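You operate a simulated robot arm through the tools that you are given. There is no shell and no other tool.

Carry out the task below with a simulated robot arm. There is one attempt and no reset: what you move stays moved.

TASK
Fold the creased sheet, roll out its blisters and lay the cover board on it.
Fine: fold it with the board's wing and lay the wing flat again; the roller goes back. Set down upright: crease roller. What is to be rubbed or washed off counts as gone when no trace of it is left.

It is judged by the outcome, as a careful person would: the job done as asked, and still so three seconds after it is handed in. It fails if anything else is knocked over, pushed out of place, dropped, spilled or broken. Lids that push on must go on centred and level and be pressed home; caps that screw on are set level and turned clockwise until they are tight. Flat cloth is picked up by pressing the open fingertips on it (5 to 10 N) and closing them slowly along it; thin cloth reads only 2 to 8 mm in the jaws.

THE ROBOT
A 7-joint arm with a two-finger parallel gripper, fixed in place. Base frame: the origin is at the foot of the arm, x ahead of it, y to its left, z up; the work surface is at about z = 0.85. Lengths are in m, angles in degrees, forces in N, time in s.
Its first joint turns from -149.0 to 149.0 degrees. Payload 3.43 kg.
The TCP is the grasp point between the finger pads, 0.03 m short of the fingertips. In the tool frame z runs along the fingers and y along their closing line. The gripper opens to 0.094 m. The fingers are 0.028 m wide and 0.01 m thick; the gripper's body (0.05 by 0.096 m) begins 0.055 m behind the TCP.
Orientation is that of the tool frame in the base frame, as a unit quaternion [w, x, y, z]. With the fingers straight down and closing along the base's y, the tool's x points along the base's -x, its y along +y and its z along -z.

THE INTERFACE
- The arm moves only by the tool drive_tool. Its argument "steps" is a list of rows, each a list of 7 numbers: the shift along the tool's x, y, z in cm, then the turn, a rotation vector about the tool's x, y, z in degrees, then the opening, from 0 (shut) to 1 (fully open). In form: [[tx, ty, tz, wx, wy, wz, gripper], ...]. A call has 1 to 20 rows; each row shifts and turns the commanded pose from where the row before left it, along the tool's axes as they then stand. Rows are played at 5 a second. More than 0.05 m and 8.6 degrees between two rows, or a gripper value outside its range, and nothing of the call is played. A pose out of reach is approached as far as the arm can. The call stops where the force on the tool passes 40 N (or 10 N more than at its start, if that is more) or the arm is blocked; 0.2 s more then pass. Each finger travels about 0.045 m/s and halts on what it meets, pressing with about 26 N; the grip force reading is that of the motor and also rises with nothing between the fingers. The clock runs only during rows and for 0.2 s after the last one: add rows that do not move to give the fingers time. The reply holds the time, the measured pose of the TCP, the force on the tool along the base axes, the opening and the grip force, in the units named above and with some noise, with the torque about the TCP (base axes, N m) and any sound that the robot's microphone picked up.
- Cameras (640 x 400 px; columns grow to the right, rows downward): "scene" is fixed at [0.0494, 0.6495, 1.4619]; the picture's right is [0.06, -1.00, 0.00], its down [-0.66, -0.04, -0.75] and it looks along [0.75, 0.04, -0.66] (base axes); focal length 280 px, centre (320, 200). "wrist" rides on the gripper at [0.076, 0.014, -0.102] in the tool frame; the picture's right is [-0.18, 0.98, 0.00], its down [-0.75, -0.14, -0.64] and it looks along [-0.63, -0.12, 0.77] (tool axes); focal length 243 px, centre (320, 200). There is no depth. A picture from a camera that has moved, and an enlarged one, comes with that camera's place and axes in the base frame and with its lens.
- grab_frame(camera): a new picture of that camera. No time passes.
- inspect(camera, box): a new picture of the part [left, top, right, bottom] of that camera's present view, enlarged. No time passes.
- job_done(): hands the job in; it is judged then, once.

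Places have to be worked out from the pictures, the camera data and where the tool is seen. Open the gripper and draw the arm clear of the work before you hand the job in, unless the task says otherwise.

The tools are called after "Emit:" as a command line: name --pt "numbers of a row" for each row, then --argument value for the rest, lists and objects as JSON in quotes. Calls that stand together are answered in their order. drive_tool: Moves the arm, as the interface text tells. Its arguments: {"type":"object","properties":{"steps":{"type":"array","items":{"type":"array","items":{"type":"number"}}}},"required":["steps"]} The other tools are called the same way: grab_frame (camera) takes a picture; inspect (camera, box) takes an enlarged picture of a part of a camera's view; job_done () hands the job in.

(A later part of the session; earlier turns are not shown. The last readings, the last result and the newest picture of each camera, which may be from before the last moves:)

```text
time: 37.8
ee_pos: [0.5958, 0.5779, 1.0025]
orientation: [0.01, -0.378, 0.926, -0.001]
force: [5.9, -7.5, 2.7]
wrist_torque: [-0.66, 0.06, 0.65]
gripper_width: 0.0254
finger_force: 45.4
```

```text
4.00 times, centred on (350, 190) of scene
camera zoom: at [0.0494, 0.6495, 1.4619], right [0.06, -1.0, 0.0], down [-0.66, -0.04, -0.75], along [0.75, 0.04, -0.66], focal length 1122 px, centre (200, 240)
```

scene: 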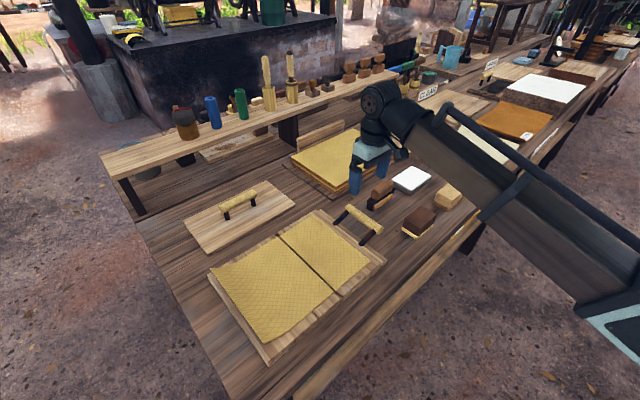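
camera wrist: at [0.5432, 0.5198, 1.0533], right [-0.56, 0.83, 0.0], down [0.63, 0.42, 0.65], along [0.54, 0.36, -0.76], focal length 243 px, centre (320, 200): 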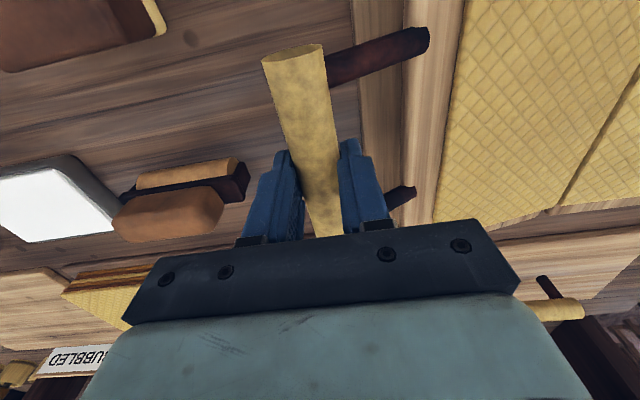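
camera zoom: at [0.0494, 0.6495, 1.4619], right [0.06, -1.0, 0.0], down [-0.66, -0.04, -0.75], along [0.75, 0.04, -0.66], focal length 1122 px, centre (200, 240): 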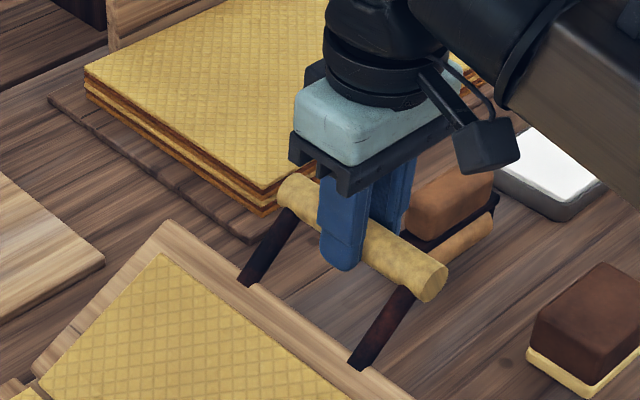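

The wing is at about 30° with the bar held 1.2 cm below the TCP. I'll loosen to a close cage and carry on along the arc to about 45°.

Emit:
drive_tool --pt "0 0 0 0 0 0 0.3" --pt "0 0 0 0 0 0 0.3" --pt "0 0.5 -0.8 0 0 0 0.3" --pt "0 0.5 -0.78 0 0 0 0.3" --pt "0 0.57 -0.74 0 0 0 0.3" --pt "0 0.57 -0.74 0 0 0 0.3" --pt "0 0.63 -0.69 0 0 0 0.3" --pt "0 0.63 -0.69 0 0 0 0.3" --pt "0 0 0 0 0 0 0.3"

Emit:
grab_frame --camera "scene"

```text
time: 39.8
ee_pos: [0.5685, 0.6025, 1.0453]
orientation: [0.007, -0.381, 0.925, -0.001]
force: [3.4, -3.8, 1.6]
wrist_torque: [-0.07, -0.05, 0.06]
gripper_width: 0.031
finger_force: 2.0
```

```text
taken
```

scene: 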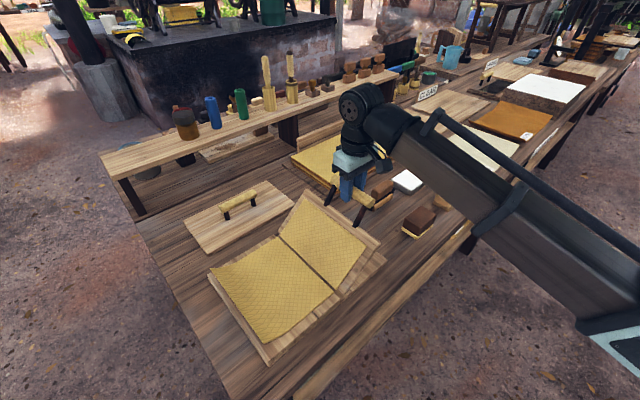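

The wing is at about 45° and the sheet is folding along with it, with small forces. I'll continue to 90°.

Emit:
drive_tool --pt "0 0.69 -0.63 0 0 0 0.33" --pt "0 0.69 -0.63 0 0 0 0.33" --pt "0 0.74 -0.57 0 0 0 0.33" --pt "0 0.74 -0.57 0 0 0 0.33" --pt "0 0.79 -0.5 0 0 0 0.33" --pt "0 0.79 -0.5 0 0 0 0.33" --pt "0 0.83 -0.43 0 0 0 0.33" --pt "0 0.83 -0.43 0 0 0 0.33" --pt "0 0.86 -0.36 0 0 0 0.33" --pt "0 0.86 -0.36 0 0 0 0.33" --pt "0 0.9 -0.28 0 0 0 0.33" --pt "0 0.9 -0.28 0 0 0 0.33" --pt "0 0.91 -0.2 0 0 0 0.33" --pt "0 0.91 -0.2 0 0 0 0.33" --pt "0 0 0 0 0 0 0.33"

Emit:
grab_frame --camera "scene"

Emit:
grab_frame --camera "wrist"

```text
time: 43.0
ee_pos: [0.4867, 0.6836, 1.1058]
orientation: [0.007, -0.379, 0.925, -0.001]
force: [1.5, -0.9, -0.6]
wrist_torque: [-0.02, -0.02, 0.0]
gripper_width: 0.0319
finger_force: 0.8
```

```text
taken
```

scene: 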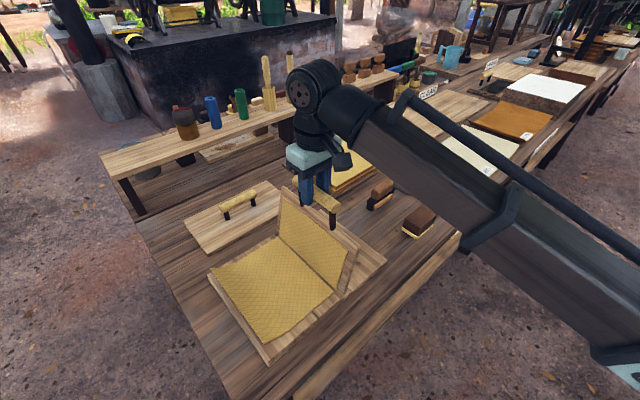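

```text
taken
camera wrist: at [0.421, 0.6408, 1.2064], right [-0.56, 0.83, 0.0], down [0.63, 0.43, 0.65], along [0.54, 0.36, -0.76], focal length 243 px, centre (320, 200)
```

wrist: 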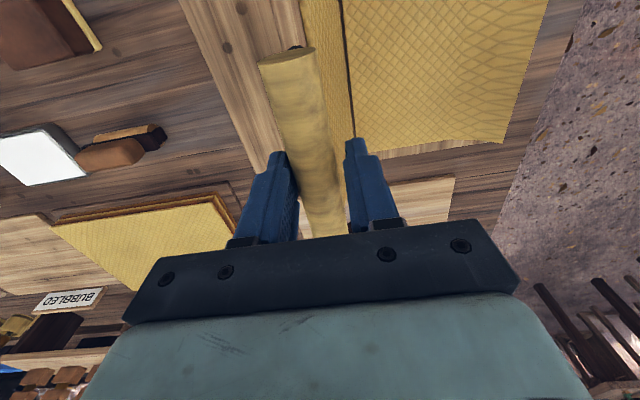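

At about 80° the wing is carried cleanly. I'll go over the top to about 120°.

Emit:
drive_tool --pt "0 0.92 -0.12 0 0 0 0.3" --pt "0 0.92 -0.12 0 0 0 0.3" --pt "0 0.93 -0.04 0 0 0 0.3" --pt "0 0.93 -0.04 0 0 0 0.3" --pt "0 0.93 0.04 0 0 0 0.3" --pt "0 0.93 0.04 0 0 0 0.3" --pt "0 0.92 0.12 0 0 0 0.3" --pt "0 0.92 0.12 0 0 0 0.3" --pt "0 0.91 0.2 0 0 0 0.3" --pt "0 0.91 0.2 0 0 0 0.3" --pt "0 0.89 0.28 0 0 0 0.3" --pt "0 0.89 0.28 0 0 0 0.3" --pt "0 0.86 0.36 0 0 0 0.3" --pt "0 0.86 0.36 0 0 0 0.3" --pt "0 0.83 0.43 0 0 0 0.3" --pt "0 0.83 0.43 0 0 0 0.3" --pt "0 0 0 0 0 0 0.3"

Emit:
grab_frame --camera "scene"

Emit:
grab_frame --camera "wrist"

```text
time: 46.6
ee_pos: [0.3864, 0.7866, 1.0781]
orientation: [0.007, -0.379, 0.925, 0.0]
force: [2.1, -1.4, -0.9]
wrist_torque: [0.0, -0.06, 0.05]
gripper_width: 0.0295
finger_force: 1.1
```

```text
taken
```

scene: 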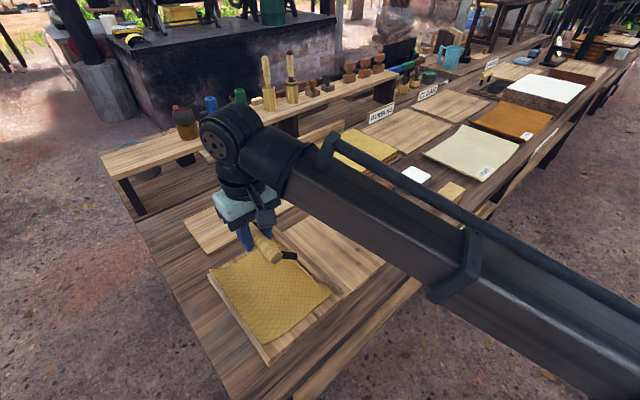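

```text
taken
camera wrist: at [0.3216, 0.7432, 1.1785], right [-0.56, 0.83, 0.0], down [0.63, 0.43, 0.65], along [0.54, 0.36, -0.76], focal length 243 px, centre (320, 200)
```

wrist: 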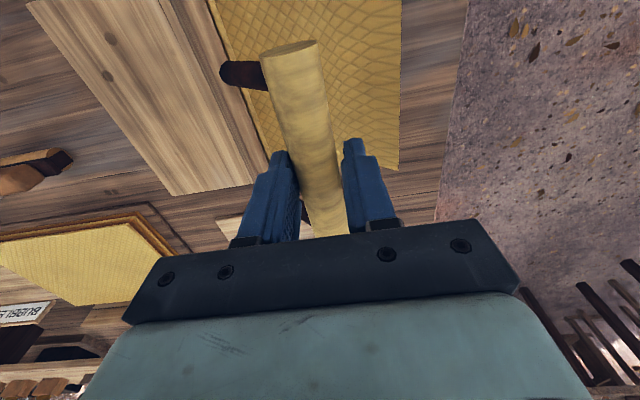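

I'll check where the wing and the sheet are before lowering.

Emit:
inspect --camera "scene" --box '[190, 190, 410, 370]'

Emit:
inspect --camera "wrist" --box '[60, 0, 480, 220]'

```text
2.22 times, centred on (300, 280) of scene
camera zoom: at [0.0494, 0.6495, 1.4619], right [0.06, -1.0, 0.0], down [-0.66, -0.04, -0.75], along [0.75, 0.04, -0.66], focal length 623 px, centre (364, 22)
```

zoom: 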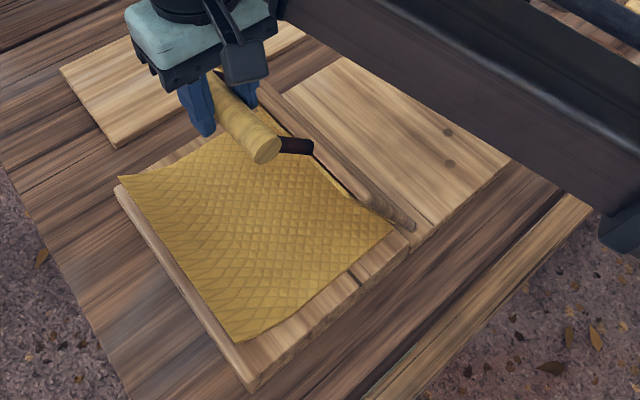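

```text
1.52 times, centred on (270, 110) of wrist
camera zoom: at [0.3216, 0.7432, 1.1785], right [-0.56, 0.83, 0.0], down [0.63, 0.43, 0.65], along [0.54, 0.36, -0.76], focal length 370 px, centre (396, 337)
```

zoom: 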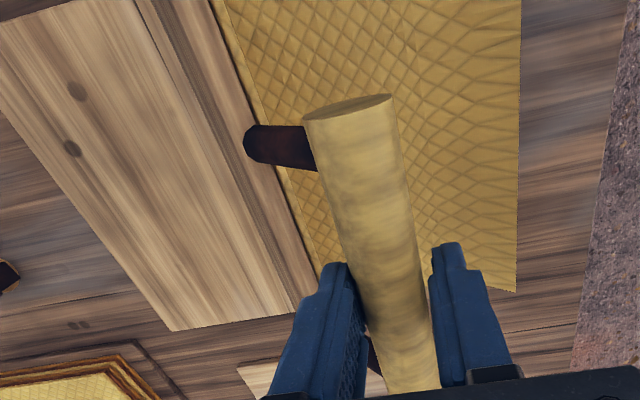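

The wing stands edge-on to the scene camera at about 120°, with the sheet against its inner face. I'll lower to about 150°.

Emit:
drive_tool --pt "0 0.65 0.35 0 0 0 0.3" --pt "0 0.64 0.35 0 0 0 0.3" --pt "0 0.74 0.57 0 0 0 0.3" --pt "0 0.74 0.57 0 0 0 0.3" --pt "0 0.69 0.63 0 0 0 0.3" --pt "0 0.69 0.63 0 0 0 0.3" --pt "0 0.63 0.69 0 0 0 0.3" --pt "0 0.63 0.69 0 0 0 0.3" --pt "0 0.57 0.74 0 0 0 0.3" --pt "0 0.57 0.74 0 0 0 0.3" --pt "0 0.5 0.79 0 0 0 0.3" --pt "0 0.5 0.79 0 0 0 0.3" --pt "0 0 0 0 0 0 0.3"

Emit:
inspect --camera "scene" --box '[190, 190, 410, 370]'

Emit:
grab_frame --camera "wrist"

```text
time: 47.9
ee_pos: [0.3684, 0.8064, 1.0568]
orientation: [0.011, -0.376, 0.926, -0.005]
force: [13.9, -18.7, 11.5]
wrist_torque: [-0.53, 0.05, 0.12]
gripper_width: 0.0415
finger_force: 11.9
stopped in row 6: the force on the tool passed its limit at 48 N (the readings are from after the stop); the commanded pose is now the measured one
```

```text
2.22 times, centred on (300, 280) of scene
camera zoom: at [0.0494, 0.6495, 1.4619], right [0.06, -1.0, 0.0], down [-0.66, -0.04, -0.75], along [0.75, 0.04, -0.66], focal length 623 px, centre (364, 22)
```

zoom: 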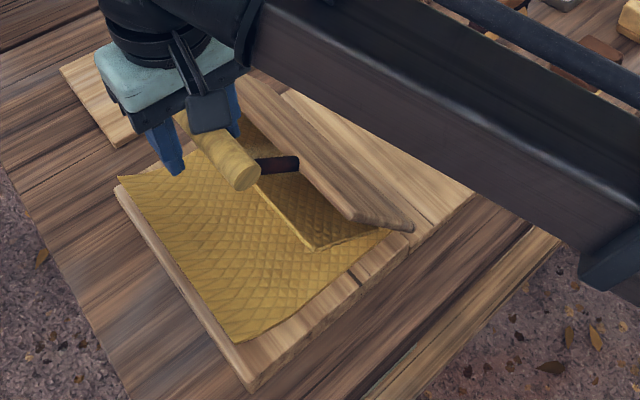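

```text
taken
camera wrist: at [0.3011, 0.7642, 1.1558], right [-0.55, 0.83, -0.01], down [0.62, 0.43, 0.66], along [0.55, 0.35, -0.75], focal length 243 px, centre (320, 200)
```

wrist: 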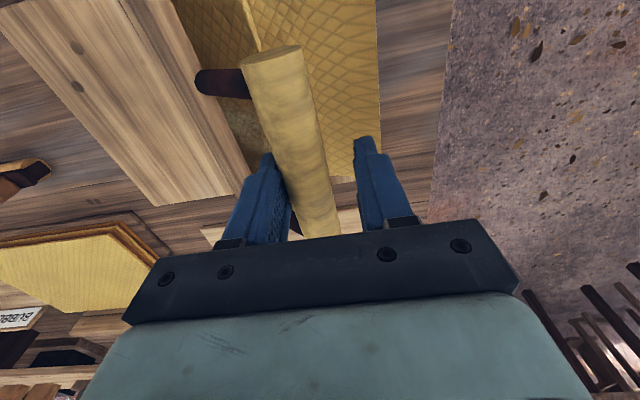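

The sheet's flap has left the wing and lies over on the other half, and the wing seems to be against a hard stop at about 127°. I'll look closely before doing anything else.

Emit:
inspect --camera "scene" --box '[220, 230, 350, 330]'

Emit:
inspect --camera "wrist" --box '[160, 0, 400, 180]'

```text
4.00 times, centred on (285, 280) of scene
camera zoom: at [0.0494, 0.6495, 1.4619], right [0.06, -1.0, 0.0], down [-0.66, -0.04, -0.75], along [0.75, 0.04, -0.66], focal length 1122 px, centre (460, -120)
```

zoom: 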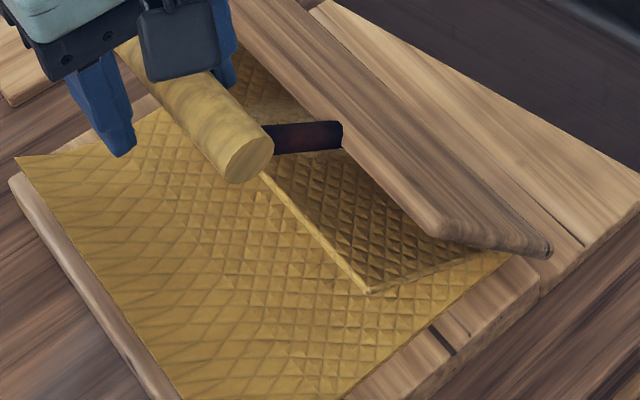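

```text
2.22 times, centred on (280, 90) of wrist
camera zoom: at [0.3011, 0.7642, 1.1558], right [-0.55, 0.83, -0.01], down [0.62, 0.43, 0.66], along [0.55, 0.35, -0.75], focal length 539 px, centre (409, 444)
```

zoom: 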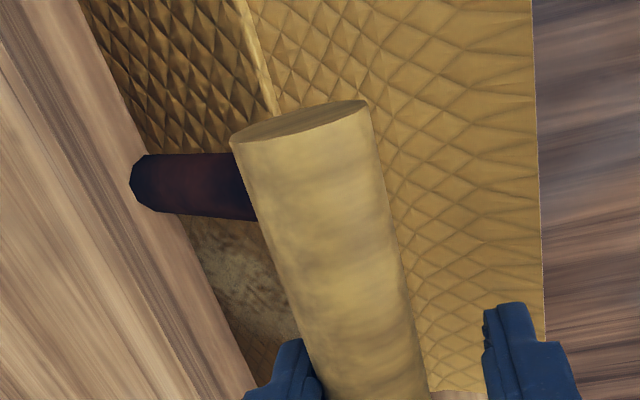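

The flap is folded over and the wing is at its stop, so I'll bring the wing back in the cage and check on the flap as it goes.

Emit:
drive_tool --pt "0 -0.4 -0.5 0 0 0 0.32" --pt "0 -0.4 -0.5 0 0 0 0.32" --pt "0 -0.72 -0.48 0 0 0 0.32" --pt "0 -0.72 -0.48 0 0 0 0.32" --pt "0 -0.72 -0.48 0 0 0 0.32" --pt "0 -0.83 -0.43 0 0 0 0.32" --pt "0 -0.83 -0.43 0 0 0 0.32" --pt "0 -0.86 -0.36 0 0 0 0.32" --pt "0 -0.86 -0.36 0 0 0 0.32" --pt "0 -0.89 -0.28 0 0 0 0.32" --pt "0 -0.89 -0.28 0 0 0 0.32" --pt "0 -0.91 -0.2 0 0 0 0.32" --pt "0 -0.91 -0.2 0 0 0 0.32" --pt "0 0 0 0 0 0 0.32"

Emit:
inspect --camera "scene" --box '[190, 190, 410, 370]'

Emit:
grab_frame --camera "wrist"

```text
time: 50.9
ee_pos: [0.4331, 0.7389, 1.1047]
orientation: [0.01, -0.378, 0.926, -0.003]
force: [-0.8, 0.7, 0.4]
wrist_torque: [-0.05, 0.0, 0.01]
gripper_width: 0.0302
finger_force: 0.2
```

```text
2.22 times, centred on (300, 280) of scene
camera zoom: at [0.0494, 0.6495, 1.4619], right [0.06, -1.0, 0.0], down [-0.66, -0.04, -0.75], along [0.75, 0.04, -0.66], focal length 623 px, centre (364, 22)
```

zoom: 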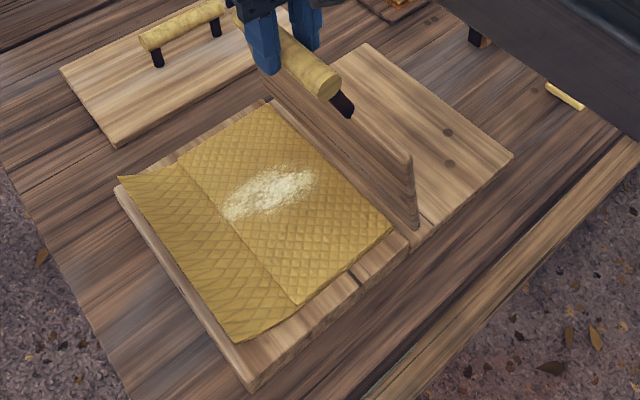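

```text
taken
camera wrist: at [0.3674, 0.6954, 1.2049], right [-0.56, 0.83, -0.01], down [0.62, 0.43, 0.66], along [0.55, 0.36, -0.76], focal length 243 px, centre (320, 200)
```

wrist: 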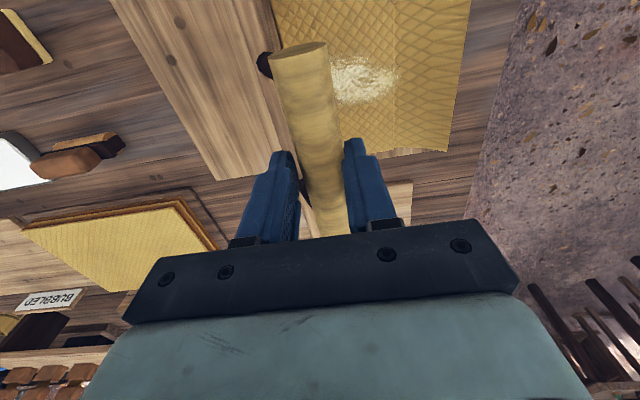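

The fold is done: the flap lies flat, and a pale blister patch shows on it. I'll bring the wing back toward flat, to about 60° first.

Emit:
drive_tool --pt "0 -0.8 -0.15 0 0 0 0.32" --pt "0 -0.8 -0.15 0 0 0 0.32" --pt "0 -0.85 -0.15 0 0 0 0.32" --pt "0 -0.93 -0.04 0 0 0 0.32" --pt "0 -0.94 -0.04 0 0 0 0.32" --pt "0 -0.93 0.04 0 0 0 0.32" --pt "0 -0.94 0.04 0 0 0 0.32" --pt "0 -0.92 0.12 0 0 0 0.32" --pt "0 -0.93 0.13 0 0 0 0.32" --pt "0 -0.91 0.2 0 0 0 0.32" --pt "0 -0.91 0.2 0 0 0 0.32" --pt "0 -0.9 0.28 0 0 0 0.32" --pt "0 -0.89 0.28 0 0 0 0.32" --pt "0 -0.86 0.36 0 0 0 0.32" --pt "0 -0.86 0.36 0 0 0 0.32" --pt "0 -0.83 0.43 0 0 0 0.32" --pt "0 -0.83 0.43 0 0 0 0.32" --pt "0 0 0 0 0 0 0.32"

Emit:
grab_frame --camera "scene"

```text
time: 54.7
ee_pos: [0.5384, 0.6305, 1.0831]
orientation: [0.01, -0.378, 0.926, -0.003]
force: [-0.7, -0.2, -1.0]
wrist_torque: [0.04, -0.02, -0.04]
gripper_width: 0.0302
finger_force: 0.0
```

```text
taken
```

scene: 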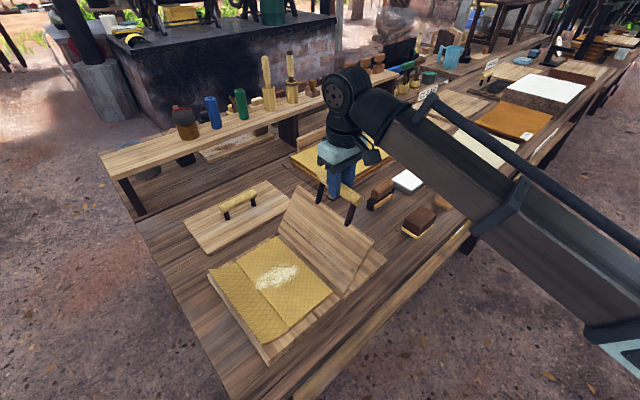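

I'll continue in the cage to about 30°, sinking the fingers a little deeper around the bar on the way.

Emit:
drive_tool --pt "0 -0.79 0.5 0 0 0 0.32" --pt "0 -0.79 0.55 0 0 0 0.32" --pt "0 -0.74 0.6 0 0 0 0.32" --pt "0 -0.74 0.62 0 0 0 0.32" --pt "0 -0.69 0.68 0 0 0 0.32" --pt "0 -0.69 0.72 0 0 0 0.32" --pt "0 -0.63 0.75 0 0 0 0.32" --pt "0 -0.63 0.8 0 0 0 0.32" --pt "0 -0.57 0.85 0 0 0 0.32" --pt "0 -0.57 0.85 0 0 0 0.32" --pt "0 -0.5 0.85 0 0 0 0.32" --pt "0 -0.5 0.87 0 0 0 0.32" --pt "0 0 0 0 0 0 0.32"

Emit:
inspect --camera "scene" --box '[250, 140, 410, 260]'

```text
time: 57.5
ee_pos: [0.5964, 0.5753, 0.9991]
orientation: [0.009, -0.377, 0.926, -0.003]
force: [0.0, 0.3, -0.4]
wrist_torque: [0.0, 0.0, 0.03]
gripper_width: 0.0308
finger_force: 0.3
```

```text
3.33 times, centred on (330, 200) of scene
camera zoom: at [0.0494, 0.6495, 1.4619], right [0.06, -1.0, 0.0], down [-0.66, -0.04, -0.75], along [0.75, 0.04, -0.66], focal length 935 px, centre (287, 200)
```

zoom: 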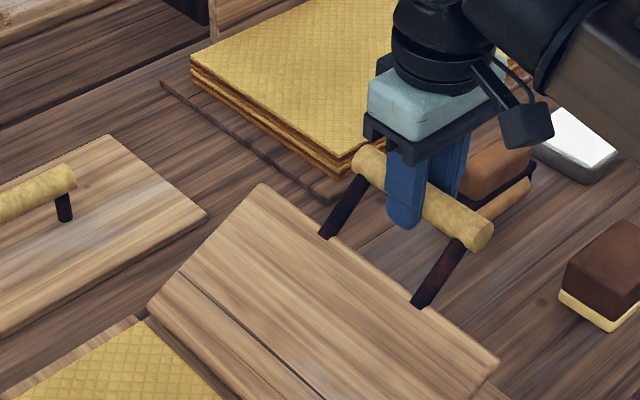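

I'll sink 1 cm deeper, grip the bar and lower along the arc to about 16°.

Emit:
drive_tool --pt "0 0 0.5 0 0 0 0.32" --pt "0 0 0.5 0 0 0 0.32" --pt "0 0 0 0 0 0 0.15" --pt "0 0 0 0 0 0 0.15" --pt "0 -0.4 0.75 0 0 0 0.15" --pt "0 -0.4 0.75 0 0 0 0.15" --pt "0 -0.28 0.61 0 0 0 0.15" --pt "0 -0.28 0.61 0 0 0 0.15" --pt "0 -0.23 0.63 0 0 0 0.15" --pt "0 -0.23 0.63 0 0 0 0.15" --pt "0 0 0 0 0 0 0.15"

Emit:
inspect --camera "scene" --box '[250, 140, 410, 260]'

```text
time: 59.9
ee_pos: [0.6099, 0.5645, 0.95]
orientation: [0.01, -0.378, 0.926, -0.002]
force: [-0.3, -5.1, 2.2]
wrist_torque: [0.62, -0.24, 0.99]
gripper_width: 0.0251
finger_force: 44.7
```

```text
3.33 times, centred on (330, 200) of scene
camera zoom: at [0.0494, 0.6495, 1.4619], right [0.06, -1.0, 0.0], down [-0.66, -0.04, -0.75], along [0.75, 0.04, -0.66], focal length 935 px, centre (287, 200)
```

zoom: 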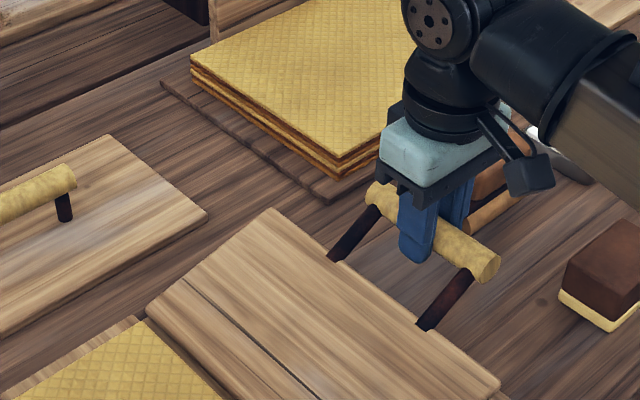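

The forces are low. I'll lower the remaining degrees until the wing rests.

Emit:
drive_tool --pt "0 -0.18 0.64 0 0 0 0.15" --pt "0 -0.18 0.64 0 0 0 0.15" --pt "0 -0.13 0.65 0 0 0 0.15" --pt "0 -0.13 0.65 0 0 0 0.15" --pt "0 -0.07 0.5 0 0 0 0.15" --pt "0 -0.07 0.4 0 0 0 0.15" --pt "0 0 0 0 0 0 0.15"

Emit:
inspect --camera "scene" --box '[250, 160, 410, 300]'

```text
time: 61.5
ee_pos: [0.6144, 0.5579, 0.9131]
orientation: [0.009, -0.379, 0.926, -0.001]
force: [-24.7, 5.0, -3.2]
wrist_torque: [0.2, 0.11, 0.79]
gripper_width: 0.0256
finger_force: 45.1
```

```text
2.86 times, centred on (330, 230) of scene
camera zoom: at [0.0494, 0.6495, 1.4619], right [0.06, -1.0, 0.0], down [-0.66, -0.04, -0.75], along [0.75, 0.04, -0.66], focal length 801 px, centre (291, 114)
```

zoom: 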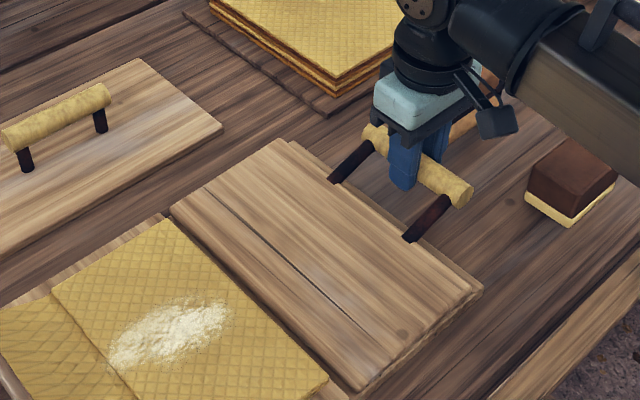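

The wing is almost flat, with a 21 N sideways load. I'll relieve that and lower the last bit.

Emit:
drive_tool --pt "0.1 0.2 0 0 0 0 0.15" --pt "0 0 0.3 0 0 0 0.15" --pt "0 0 0.3 0 0 0 0.15" --pt "0 0 0 0 0 0 0.15"

Emit:
inspect --camera "scene" --box '[310, 190, 410, 290]'

```text
time: 62.5
ee_pos: [0.6153, 0.5582, 0.9088]
orientation: [0.011, -0.378, 0.926, -0.003]
force: [-10.8, -6.3, -0.5]
wrist_torque: [0.64, -0.3, 0.89]
gripper_width: 0.0256
finger_force: 44.9
```

```text
4.00 times, centred on (360, 240) of scene
camera zoom: at [0.0494, 0.6495, 1.4619], right [0.06, -1.0, 0.0], down [-0.66, -0.04, -0.75], along [0.75, 0.04, -0.66], focal length 1122 px, centre (160, 40)
```

zoom: 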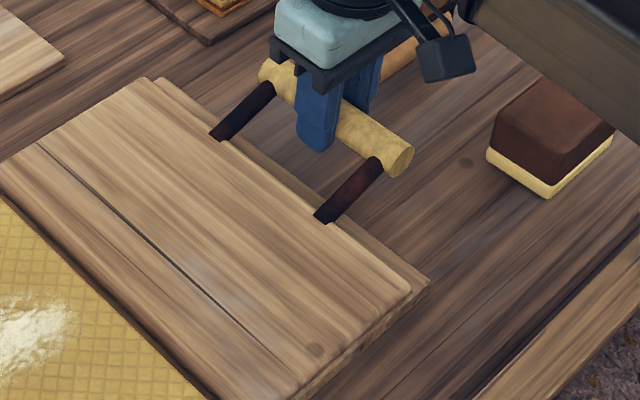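

Not yet bearing down, so I'll lower a few more millimetres and then open.

Emit:
drive_tool --pt "0.1 0 0.3 0 0 0 0.15" --pt "0 0 0.3 0 0 0 0.15" --pt "0 0 0 0 0 0 0.15"

```text
time: 63.2
ee_pos: [0.6142, 0.5581, 0.9063]
orientation: [0.013, -0.38, 0.925, -0.003]
force: [-3.2, -3.3, 17.0]
wrist_torque: [-0.1, 0.25, 1.0]
gripper_width: 0.0256
finger_force: 44.8
stopped in row 3: the force on the tool passed its limit at 42 N (the readings are from after the stop); the commanded pose is now the measured one
```

The wing is now bearing firmly on its base. I'll open to about 4.5 cm, lift straight off, and look.

Emit:
drive_tool --pt "0 0 0 0 0 0 0.25" --pt "0 0 0 0 0 0 0.38" --pt "0 0 0 0 0 0 0.48" --pt "0 0 0 0 0 0 0.48" --pt "0 0 -1 0 0 0 0.48" --pt "0 0 -2 0 0 0 0.48" --pt "0 0 -3 0 0 0 0.48" --pt "0 0 -3 0 0 0 0.48" --pt "0 0 -3 0 0 0 0.48" --pt "0 0 -2 0 0 0 0.48" --pt "0 0 0 0 0 0 0.48"

Emit:
inspect --camera "scene" --box '[190, 170, 410, 370]'

Emit:
inspect --camera "scene" --box '[230, 250, 320, 320]'

Emit:
grab_frame --camera "wrist"

```text
time: 65.7
ee_pos: [0.6104, 0.5575, 1.0443]
orientation: [0.012, -0.378, 0.926, -0.003]
force: [0.2, -0.1, 0.3]
wrist_torque: [0.01, -0.03, -0.02]
gripper_width: 0.0449
finger_force: 0.1
```

```text
2.00 times, centred on (300, 270) of scene
camera zoom: at [0.0494, 0.6495, 1.4619], right [0.06, -1.0, 0.0], down [-0.66, -0.04, -0.75], along [0.75, 0.04, -0.66], focal length 561 px, centre (360, 60)
```

zoom: 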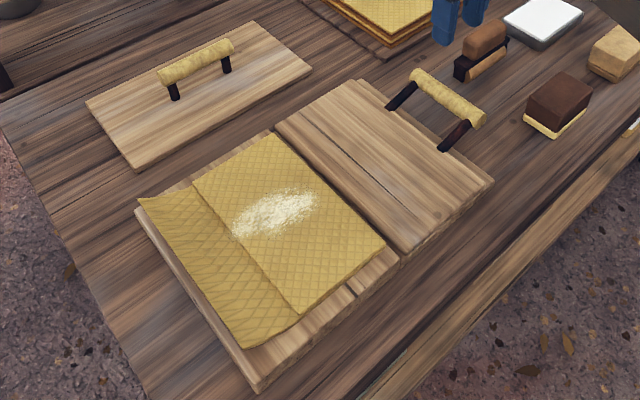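

```text
5.71 times, centred on (275, 285) of scene
camera zoom: at [0.0494, 0.6495, 1.4619], right [0.06, -1.0, 0.0], down [-0.66, -0.04, -0.75], along [0.75, 0.04, -0.66], focal length 1602 px, centre (577, -286)
```

zoom: 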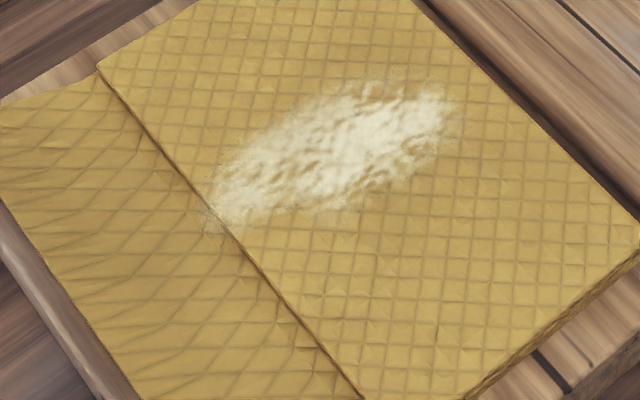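

```text
taken
camera wrist: at [0.5443, 0.5147, 1.1441], right [-0.56, 0.83, -0.01], down [0.62, 0.42, 0.66], along [0.55, 0.36, -0.75], focal length 243 px, centre (320, 200)
```

wrist: 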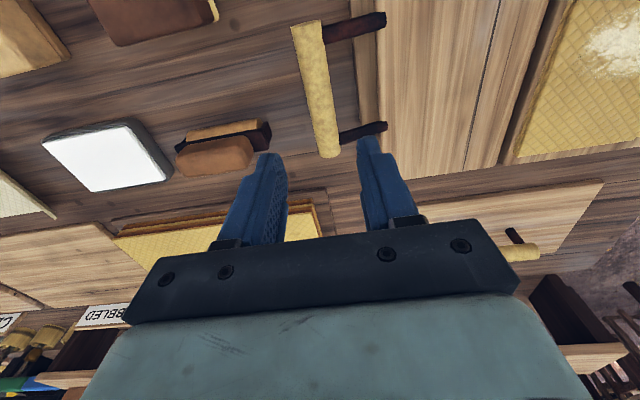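

The wing is flat again and the blister patch lies on the flap at roughly p 0.19–0.31, h 0.815–0.87. Next is the crease roller, whose handle centre is near (0.723, 0.495). I'll rise, level the tool and turn it 90° so it closes across the roller's handle.

Emit:
drive_tool --pt "0 0 -1 -0.84 1.14 -0.59 0.6" --pt "0 0 -1.5 0 0 4 0.8" --pt "0 0 -1 0 0 7 1" --pt "0 0 0 0 0 8 1" --pt "0 0 0 0 0 8 1" --pt "0 0 0 0 0 8 1" --pt "0 0 0 0 0 8 1" --pt "0 0 0 0 0 8 1" --pt "0 0 0 0 0 8 1" --pt "0 0 0 0 0 8 1" --pt "0 0 0 0 0 8 1" --pt "0 0 0 0 0 8 1" --pt "0 0 0 0 0 5 1" --pt "0 0 0 0 0 2 1" --pt "0 0 0 0 0 0 1"

```text
time: 68.8
ee_pos: [0.611, 0.5587, 1.0789]
orientation: [0.0, 0.383, 0.924, 0.001]
force: [-0.6, -0.7, -0.7]
wrist_torque: [-0.03, 0.03, -0.02]
gripper_width: 0.094
finger_force: 0.1
```

The tool is level and turned. I'll move over the roller and look at it.

Emit:
drive_tool --pt "-0.8 0.2 0 0 0 0 1" --pt "-1.8 0.5 0 0 0 0 1" --pt "-2.4 0.7 0 0 0 0 1" --pt "-2.4 0.7 0 0 0 0 1" --pt "-2.4 0.7 0 0 0 0 1" --pt "-1.6 0.5 0 0 0 0 1" --pt "-1 0.2 0 0 0 0 1" --pt "0 0 0 0 0 0 1" --pt "0 0 0 0 0 0 1"

Emit:
grab_frame --camera "wrist"

Emit:
inspect --camera "scene" --box '[340, 140, 440, 240]'

```text
time: 70.8
ee_pos: [0.7239, 0.4961, 1.0802]
orientation: [0.0, 0.382, 0.924, 0.0]
force: [-0.4, -0.9, -1.1]
wrist_torque: [0.01, 0.01, 0.05]
gripper_width: 0.0942
finger_force: 0.1
```

```text
taken
camera wrist: at [0.6803, 0.5597, 1.1816], right [0.82, 0.57, 0.0], down [0.43, -0.63, 0.64], along [0.36, -0.53, -0.77], focal length 243 px, centre (320, 200)
```

wrist: 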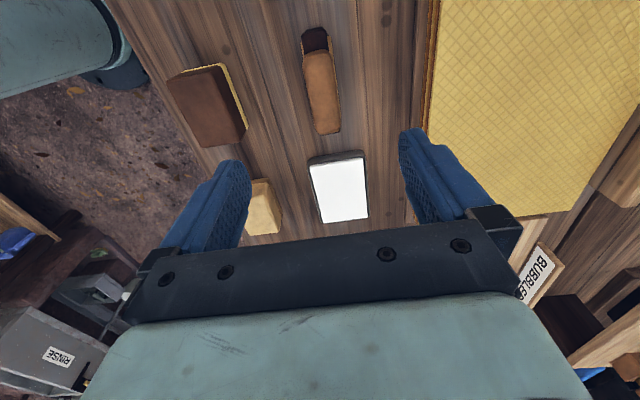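

```text
4.00 times, centred on (390, 190) of scene
camera zoom: at [0.0494, 0.6495, 1.4619], right [0.06, -1.0, 0.0], down [-0.66, -0.04, -0.75], along [0.75, 0.04, -0.66], focal length 1122 px, centre (40, 240)
```

zoom: 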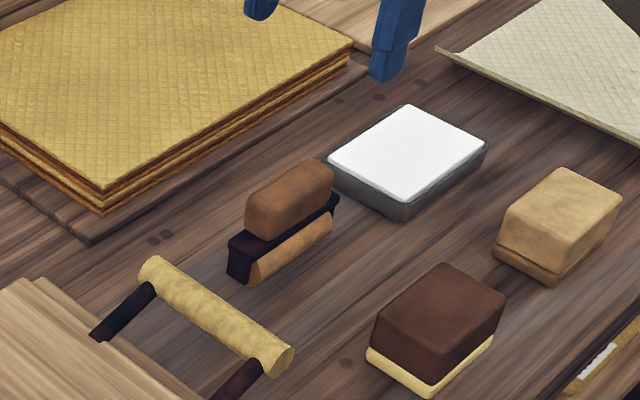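

The roller's centre sits under the TCP, and its axis is about 4° off my tool x. I'll correct the yaw, narrow the fingers to about 7 cm and lower partway.

Emit:
drive_tool --pt "0.2 0.1 0.5 0 0 2 0.75" --pt "0 0 1.5 0 0 2 0.75" --pt "0 0 2.5 0 0 0 0.75" --pt "0 0 2.5 0 0 0 0.75" --pt "0 0 2 0 0 0 0.75" --pt "0 0 1.5 0 0 0 0.75" --pt "0 0 0.5 0 0 0 0.75" --pt "0 0 0 0 0 0 0.75"

Emit:
grab_frame --camera "wrist"

Emit:
inspect --camera "scene" --box '[345, 150, 425, 220]'

```text
time: 72.7
ee_pos: [0.7217, 0.4984, 0.9681]
orientation: [0.0, 0.413, 0.911, 0.0]
force: [0.5, 0.5, -0.2]
wrist_torque: [-0.02, -0.03, -0.01]
gripper_width: 0.0705
finger_force: 0.1
```

```text
taken
camera wrist: at [0.6835, 0.565, 1.0702], right [0.86, 0.51, 0.0], down [0.39, -0.66, 0.64], along [0.33, -0.55, -0.77], focal length 243 px, centre (320, 200)
```

wrist: 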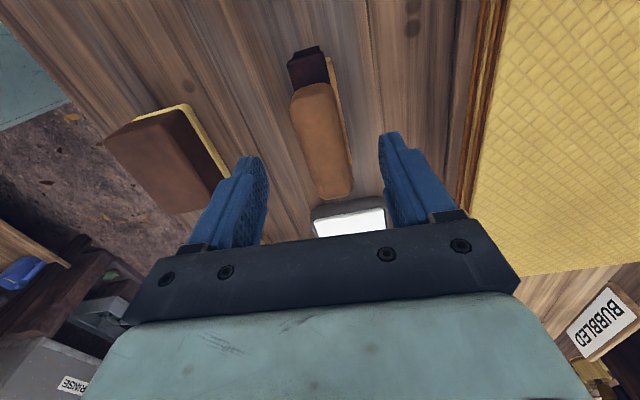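

```text
5.71 times, centred on (385, 185) of scene
camera zoom: at [0.0494, 0.6495, 1.4619], right [0.06, -1.0, 0.0], down [-0.66, -0.04, -0.75], along [0.75, 0.04, -0.66], focal length 1602 px, centre (-51, 286)
```

zoom: 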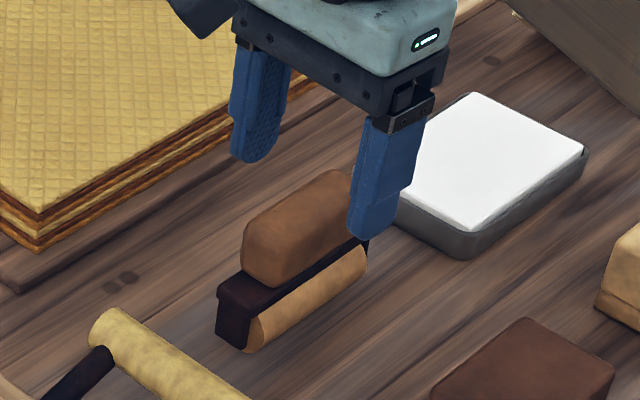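

The handle is centred between the fingers. I'll lower 3 cm in small steps, watching for any contact.

Emit:
drive_tool --pt "0.3 0.1 0.6 0 0 0 0.75" --pt "0 0 0.8 0 0 0 0.75" --pt "0 0 0.8 0 0 0 0.75" --pt "0 0 0.6 0 0 0 0.75" --pt "0 0 0.3 0 0 0 0.75" --pt "0 0 0 0 0 0 0.75"

Emit:
inspect --camera "scene" --box '[345, 150, 425, 220]'

Emit:
grab_frame --camera "wrist"

```text
time: 74.0
ee_pos: [0.7221, 0.5011, 0.9381]
orientation: [0.0, 0.414, 0.91, 0.0]
force: [-0.5, 0.9, 0.4]
wrist_torque: [-0.02, 0.0, 0.01]
gripper_width: 0.0705
finger_force: 0.0
```

```text
5.71 times, centred on (385, 185) of scene
camera zoom: at [0.0494, 0.6495, 1.4619], right [0.06, -1.0, 0.0], down [-0.66, -0.04, -0.75], along [0.75, 0.04, -0.66], focal length 1602 px, centre (-51, 286)
```

zoom: 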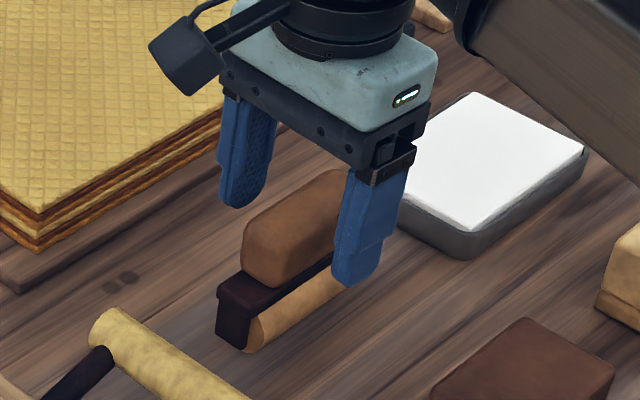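

```text
taken
camera wrist: at [0.6829, 0.5679, 1.0393], right [0.86, 0.51, 0.0], down [0.39, -0.66, 0.64], along [0.33, -0.55, -0.77], focal length 243 px, centre (320, 200)
```

wrist: 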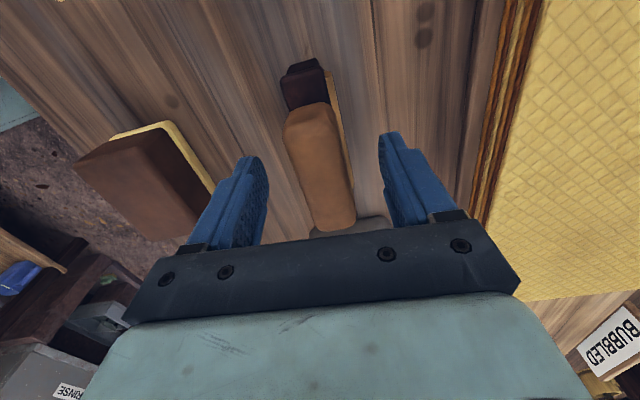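

The handle spans roughly z 0.887–0.93 by triangulation. I'll lower 1.2 cm more, with the tips at about 0.896, and close.

Emit:
drive_tool --pt "0.4 0 0.4 0 0 0 0.75" --pt "0 0 0.4 0 0 0 0.75" --pt "0 0 0.4 0 0 0 0.75" --pt "0 0 0 0 0 0 0.6" --pt "0 0 0 0 0 0 0.5" --pt "0 0 0 0 0 0 0.4" --pt "0 0 0 0 0 0 0.3" --pt "0 0 0 0 0 0 0.2" --pt "0 0 0 0 0 0 0.2" --pt "0 0 0 0 0 0 0.2"

Emit:
inspect --camera "scene" --box '[345, 150, 425, 220]'

Emit:
grab_frame --camera "wrist"

```text
time: 76.2
ee_pos: [0.7182, 0.5052, 0.9258]
orientation: [0.0, 0.414, 0.91, 0.001]
force: [-0.4, 0.1, 0.5]
wrist_torque: [-0.03, -0.02, -0.03]
gripper_width: 0.0341
finger_force: 26.1
```

```text
5.71 times, centred on (385, 185) of scene
camera zoom: at [0.0494, 0.6495, 1.4619], right [0.06, -1.0, 0.0], down [-0.66, -0.04, -0.75], along [0.75, 0.04, -0.66], focal length 1602 px, centre (-51, 286)
```

zoom: 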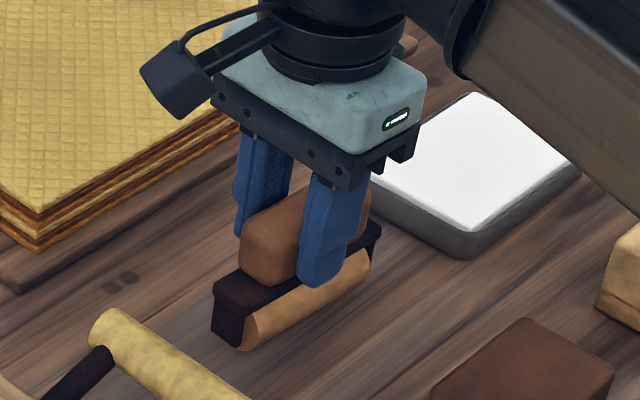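

```text
taken
camera wrist: at [0.6807, 0.5711, 1.0275], right [0.86, 0.51, 0.0], down [0.39, -0.66, 0.64], along [0.33, -0.55, -0.77], focal length 243 px, centre (320, 200)
```

wrist: 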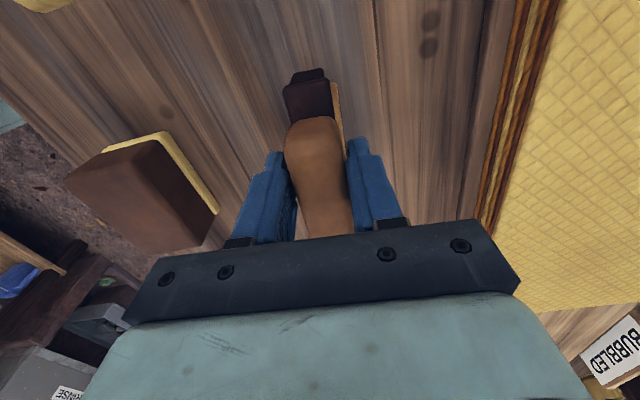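

The roller's handle is held at 3.4 cm width, from TCP (0.718, 0.505, 0.926). I'll note this pose for the return and lift straight up.

Emit:
drive_tool --pt "0 0 -0.4 0 0 0 0.2" --pt "0 0 -1 0 0 0 0.2" --pt "0 0 -1.8 0 0 0 0.2" --pt "0 0 -2.2 0 0 0 0.2" --pt "0 0 -2.2 0 0 0 0.2" --pt "0 0 -2 0 0 0 0.2" --pt "0 0 -1 0 0 -2 0.2" --pt "0 0 -0.4 0 0 -2 0.2" --pt "0 0 0 0 0 0 0.2"

Emit:
inspect --camera "scene" --box '[345, 130, 425, 220]'

Emit:
grab_frame --camera "wrist"

```text
time: 78.2
ee_pos: [0.7194, 0.5039, 1.0361]
orientation: [-0.001, 0.382, 0.924, 0.0]
force: [0.1, -0.1, -2.6]
wrist_torque: [0.0, 0.06, 0.0]
gripper_width: 0.0344
finger_force: 26.0
```

```text
4.44 times, centred on (385, 175) of scene
camera zoom: at [0.0494, 0.6495, 1.4619], right [0.06, -1.0, 0.0], down [-0.66, -0.04, -0.75], along [0.75, 0.04, -0.66], focal length 1246 px, centre (31, 311)
```

zoom: 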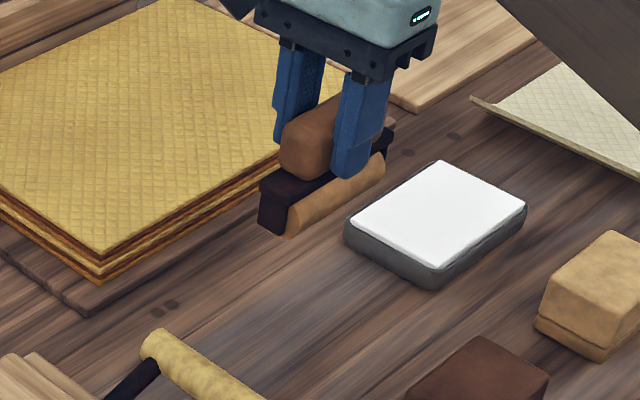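

```text
taken
camera wrist: at [0.6757, 0.5677, 1.1381], right [0.82, 0.57, 0.0], down [0.43, -0.63, 0.64], along [0.36, -0.53, -0.77], focal length 243 px, centre (320, 200)
```

wrist: 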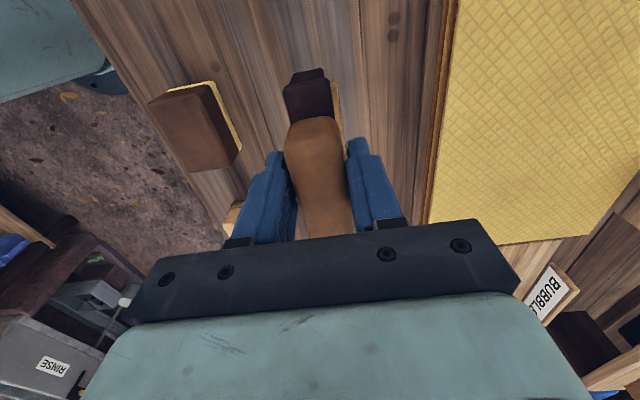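

The roller is lifted and hanging level, about 2.6 N. I'll carry it over to the near side of the blister patch, around p≈0.29, h≈0.79.

Emit:
drive_tool --pt "0.6 -0.1 0 0 0 0 0.2" --pt "1.5 -0.3 0 0 0 0 0.2" --pt "2.4 -0.4 0 0 0 0 0.2" --pt "3 -0.5 0 0 0 0 0.2" --pt "3.3 -0.6 0 0 0 0 0.2" --pt "3.3 -0.6 0 0 0 0 0.2" --pt "3.3 -0.6 0 0 0 0 0.2" --pt "3.3 -0.6 0 0 0 0 0.2" --pt "3.3 -0.6 0 0 0 0 0.2" --pt "3.3 -0.6 0 0 0 0 0.2" --pt "3.3 -0.6 0 0 0 0 0.2" --pt "3.3 -0.6 0 0 0 0 0.2" --pt "3 -0.5 0 0 0 0 0.2" --pt "2.8 -0.4 0 0 0 0 0.2" --pt "2.2 -0.3 0 0 0 0 0.2" --pt "1.2 -0.2 0 0 0 0 0.2" --pt "0.5 0 0 0 0 0 0.2" --pt "0 0 0 0 0 0 0.2"

Emit:
grab_frame --camera "wrist"

Emit:
inspect --camera "scene" --box '[190, 190, 390, 350]'

```text
time: 82.0
ee_pos: [0.3584, 0.7587, 1.0359]
orientation: [0.0, 0.383, 0.924, 0.0]
force: [0.0, 0.4, -2.0]
wrist_torque: [0.0, 0.03, 0.01]
gripper_width: 0.0341
finger_force: 26.0
```

```text
taken
camera wrist: at [0.3144, 0.8227, 1.1372], right [0.82, 0.57, 0.0], down [0.43, -0.63, 0.64], along [0.36, -0.53, -0.77], focal length 243 px, centre (320, 200)
```

wrist: 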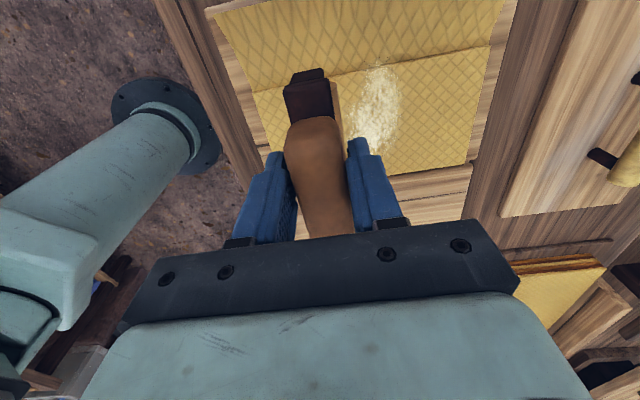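

```text
2.50 times, centred on (290, 270) of scene
camera zoom: at [0.0494, 0.6495, 1.4619], right [0.06, -1.0, 0.0], down [-0.66, -0.04, -0.75], along [0.75, 0.04, -0.66], focal length 701 px, centre (395, 25)
```

zoom: 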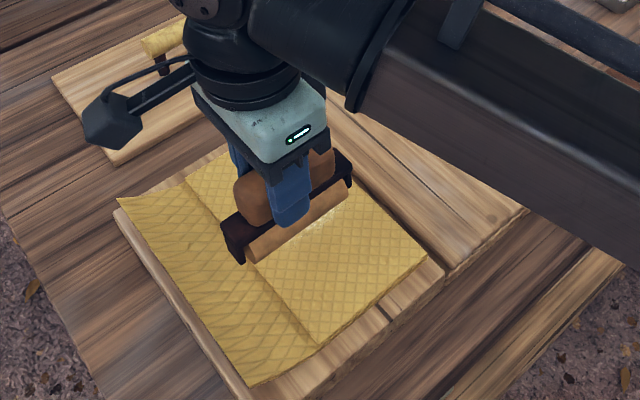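

The roller is above the flap just short of the patch, covering p≈0.215–0.317. I'll lower it, slowing near the expected contact at TCP z≈0.962.

Emit:
drive_tool --pt "0 0 0.5 0 0 0 0.2" --pt "0 0 1.2 0 0 0 0.2" --pt "0 0 1.5 0 0 0 0.2" --pt "0 0 1.3 0 0 0 0.2" --pt "0 0 0.8 0 0 0 0.2" --pt "0 0 0.4 0 0 0 0.2" --pt "0 0 0.3 0 0 0 0.2" --pt "0 0 0.2 0 0 0 0.2" --pt "0 0 0.2 0 0 0 0.2" --pt "0 0 0.2 0 0 0 0.2" --pt "0 0 0 0 0 0 0.2"

```text
time: 84.5
ee_pos: [0.3581, 0.7581, 0.97]
orientation: [-0.001, 0.382, 0.924, 0.0]
force: [0.0, 0.4, -2.4]
wrist_torque: [0.01, 0.03, 0.0]
gripper_width: 0.0339
finger_force: 25.5
```

No contact yet at 0.970. I'll continue in 1.5 mm steps.

Emit:
drive_tool --pt "0 0 0.15 0 0 0 0.2" --pt "0 0 0.15 0 0 0 0.2" --pt "0 0 0.15 0 0 0 0.2" --pt "0 0 0 0 0 0 0.2"

```text
time: 85.5
ee_pos: [0.3578, 0.7587, 0.967]
orientation: [0.001, 0.382, 0.924, 0.0]
force: [-1.2, 1.1, 15.8]
wrist_torque: [-0.4, -0.4, 0.05]
gripper_width: 0.0342
finger_force: 26.2
```

The roller presses with about 16 N. I'll roll it forward along +h across the patch.

Emit:
drive_tool --pt "0 0.3 0 0 0 0 0.2" --pt "0 0.6 0 0 0 0 0.2" --pt "0 0.8 0 0 0 0 0.2" --pt "0 0.8 0 0 0 0 0.2" --pt "0 0.8 0 0 0 0 0.2" --pt "0 0.8 0 0 0 0 0.2" --pt "0 0.8 0 0 0 0 0.2" --pt "0 0.8 0 0 0 0 0.2" --pt "0 0.8 0 0 0 0 0.2" --pt "0 0.8 0 0 0 0 0.2" --pt "0 0.8 0 0 0 0 0.2" --pt "0 0.8 0 0 0 0 0.2" --pt "0 0.8 0 0 0 0 0.2" --pt "0 0.4 0 0 0 0 0.2" --pt "0 0 0 0 0 0 0.2"

Emit:
inspect --camera "scene" --box '[190, 210, 350, 350]'

Emit:
grab_frame --camera "wrist"

```text
time: 88.7
ee_pos: [0.4303, 0.8307, 0.9658]
orientation: [0.0, 0.382, 0.924, 0.002]
force: [-4.0, -0.3, 4.6]
wrist_torque: [0.05, 0.36, 0.06]
gripper_width: 0.0348
finger_force: 25.8
```

```text
2.86 times, centred on (270, 280) of scene
camera zoom: at [0.0494, 0.6495, 1.4619], right [0.06, -1.0, 0.0], down [-0.66, -0.04, -0.75], along [0.75, 0.04, -0.66], focal length 801 px, centre (463, -29)
```

zoom: 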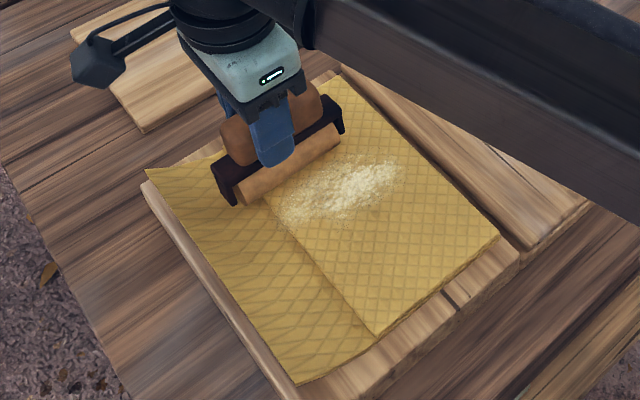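

```text
taken
camera wrist: at [0.3859, 0.8947, 1.0676], right [0.82, 0.57, 0.0], down [0.43, -0.63, 0.64], along [0.36, -0.53, -0.77], focal length 243 px, centre (320, 200)
```

wrist: 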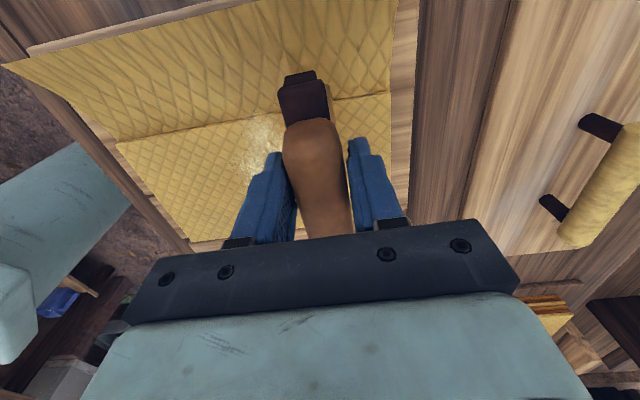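

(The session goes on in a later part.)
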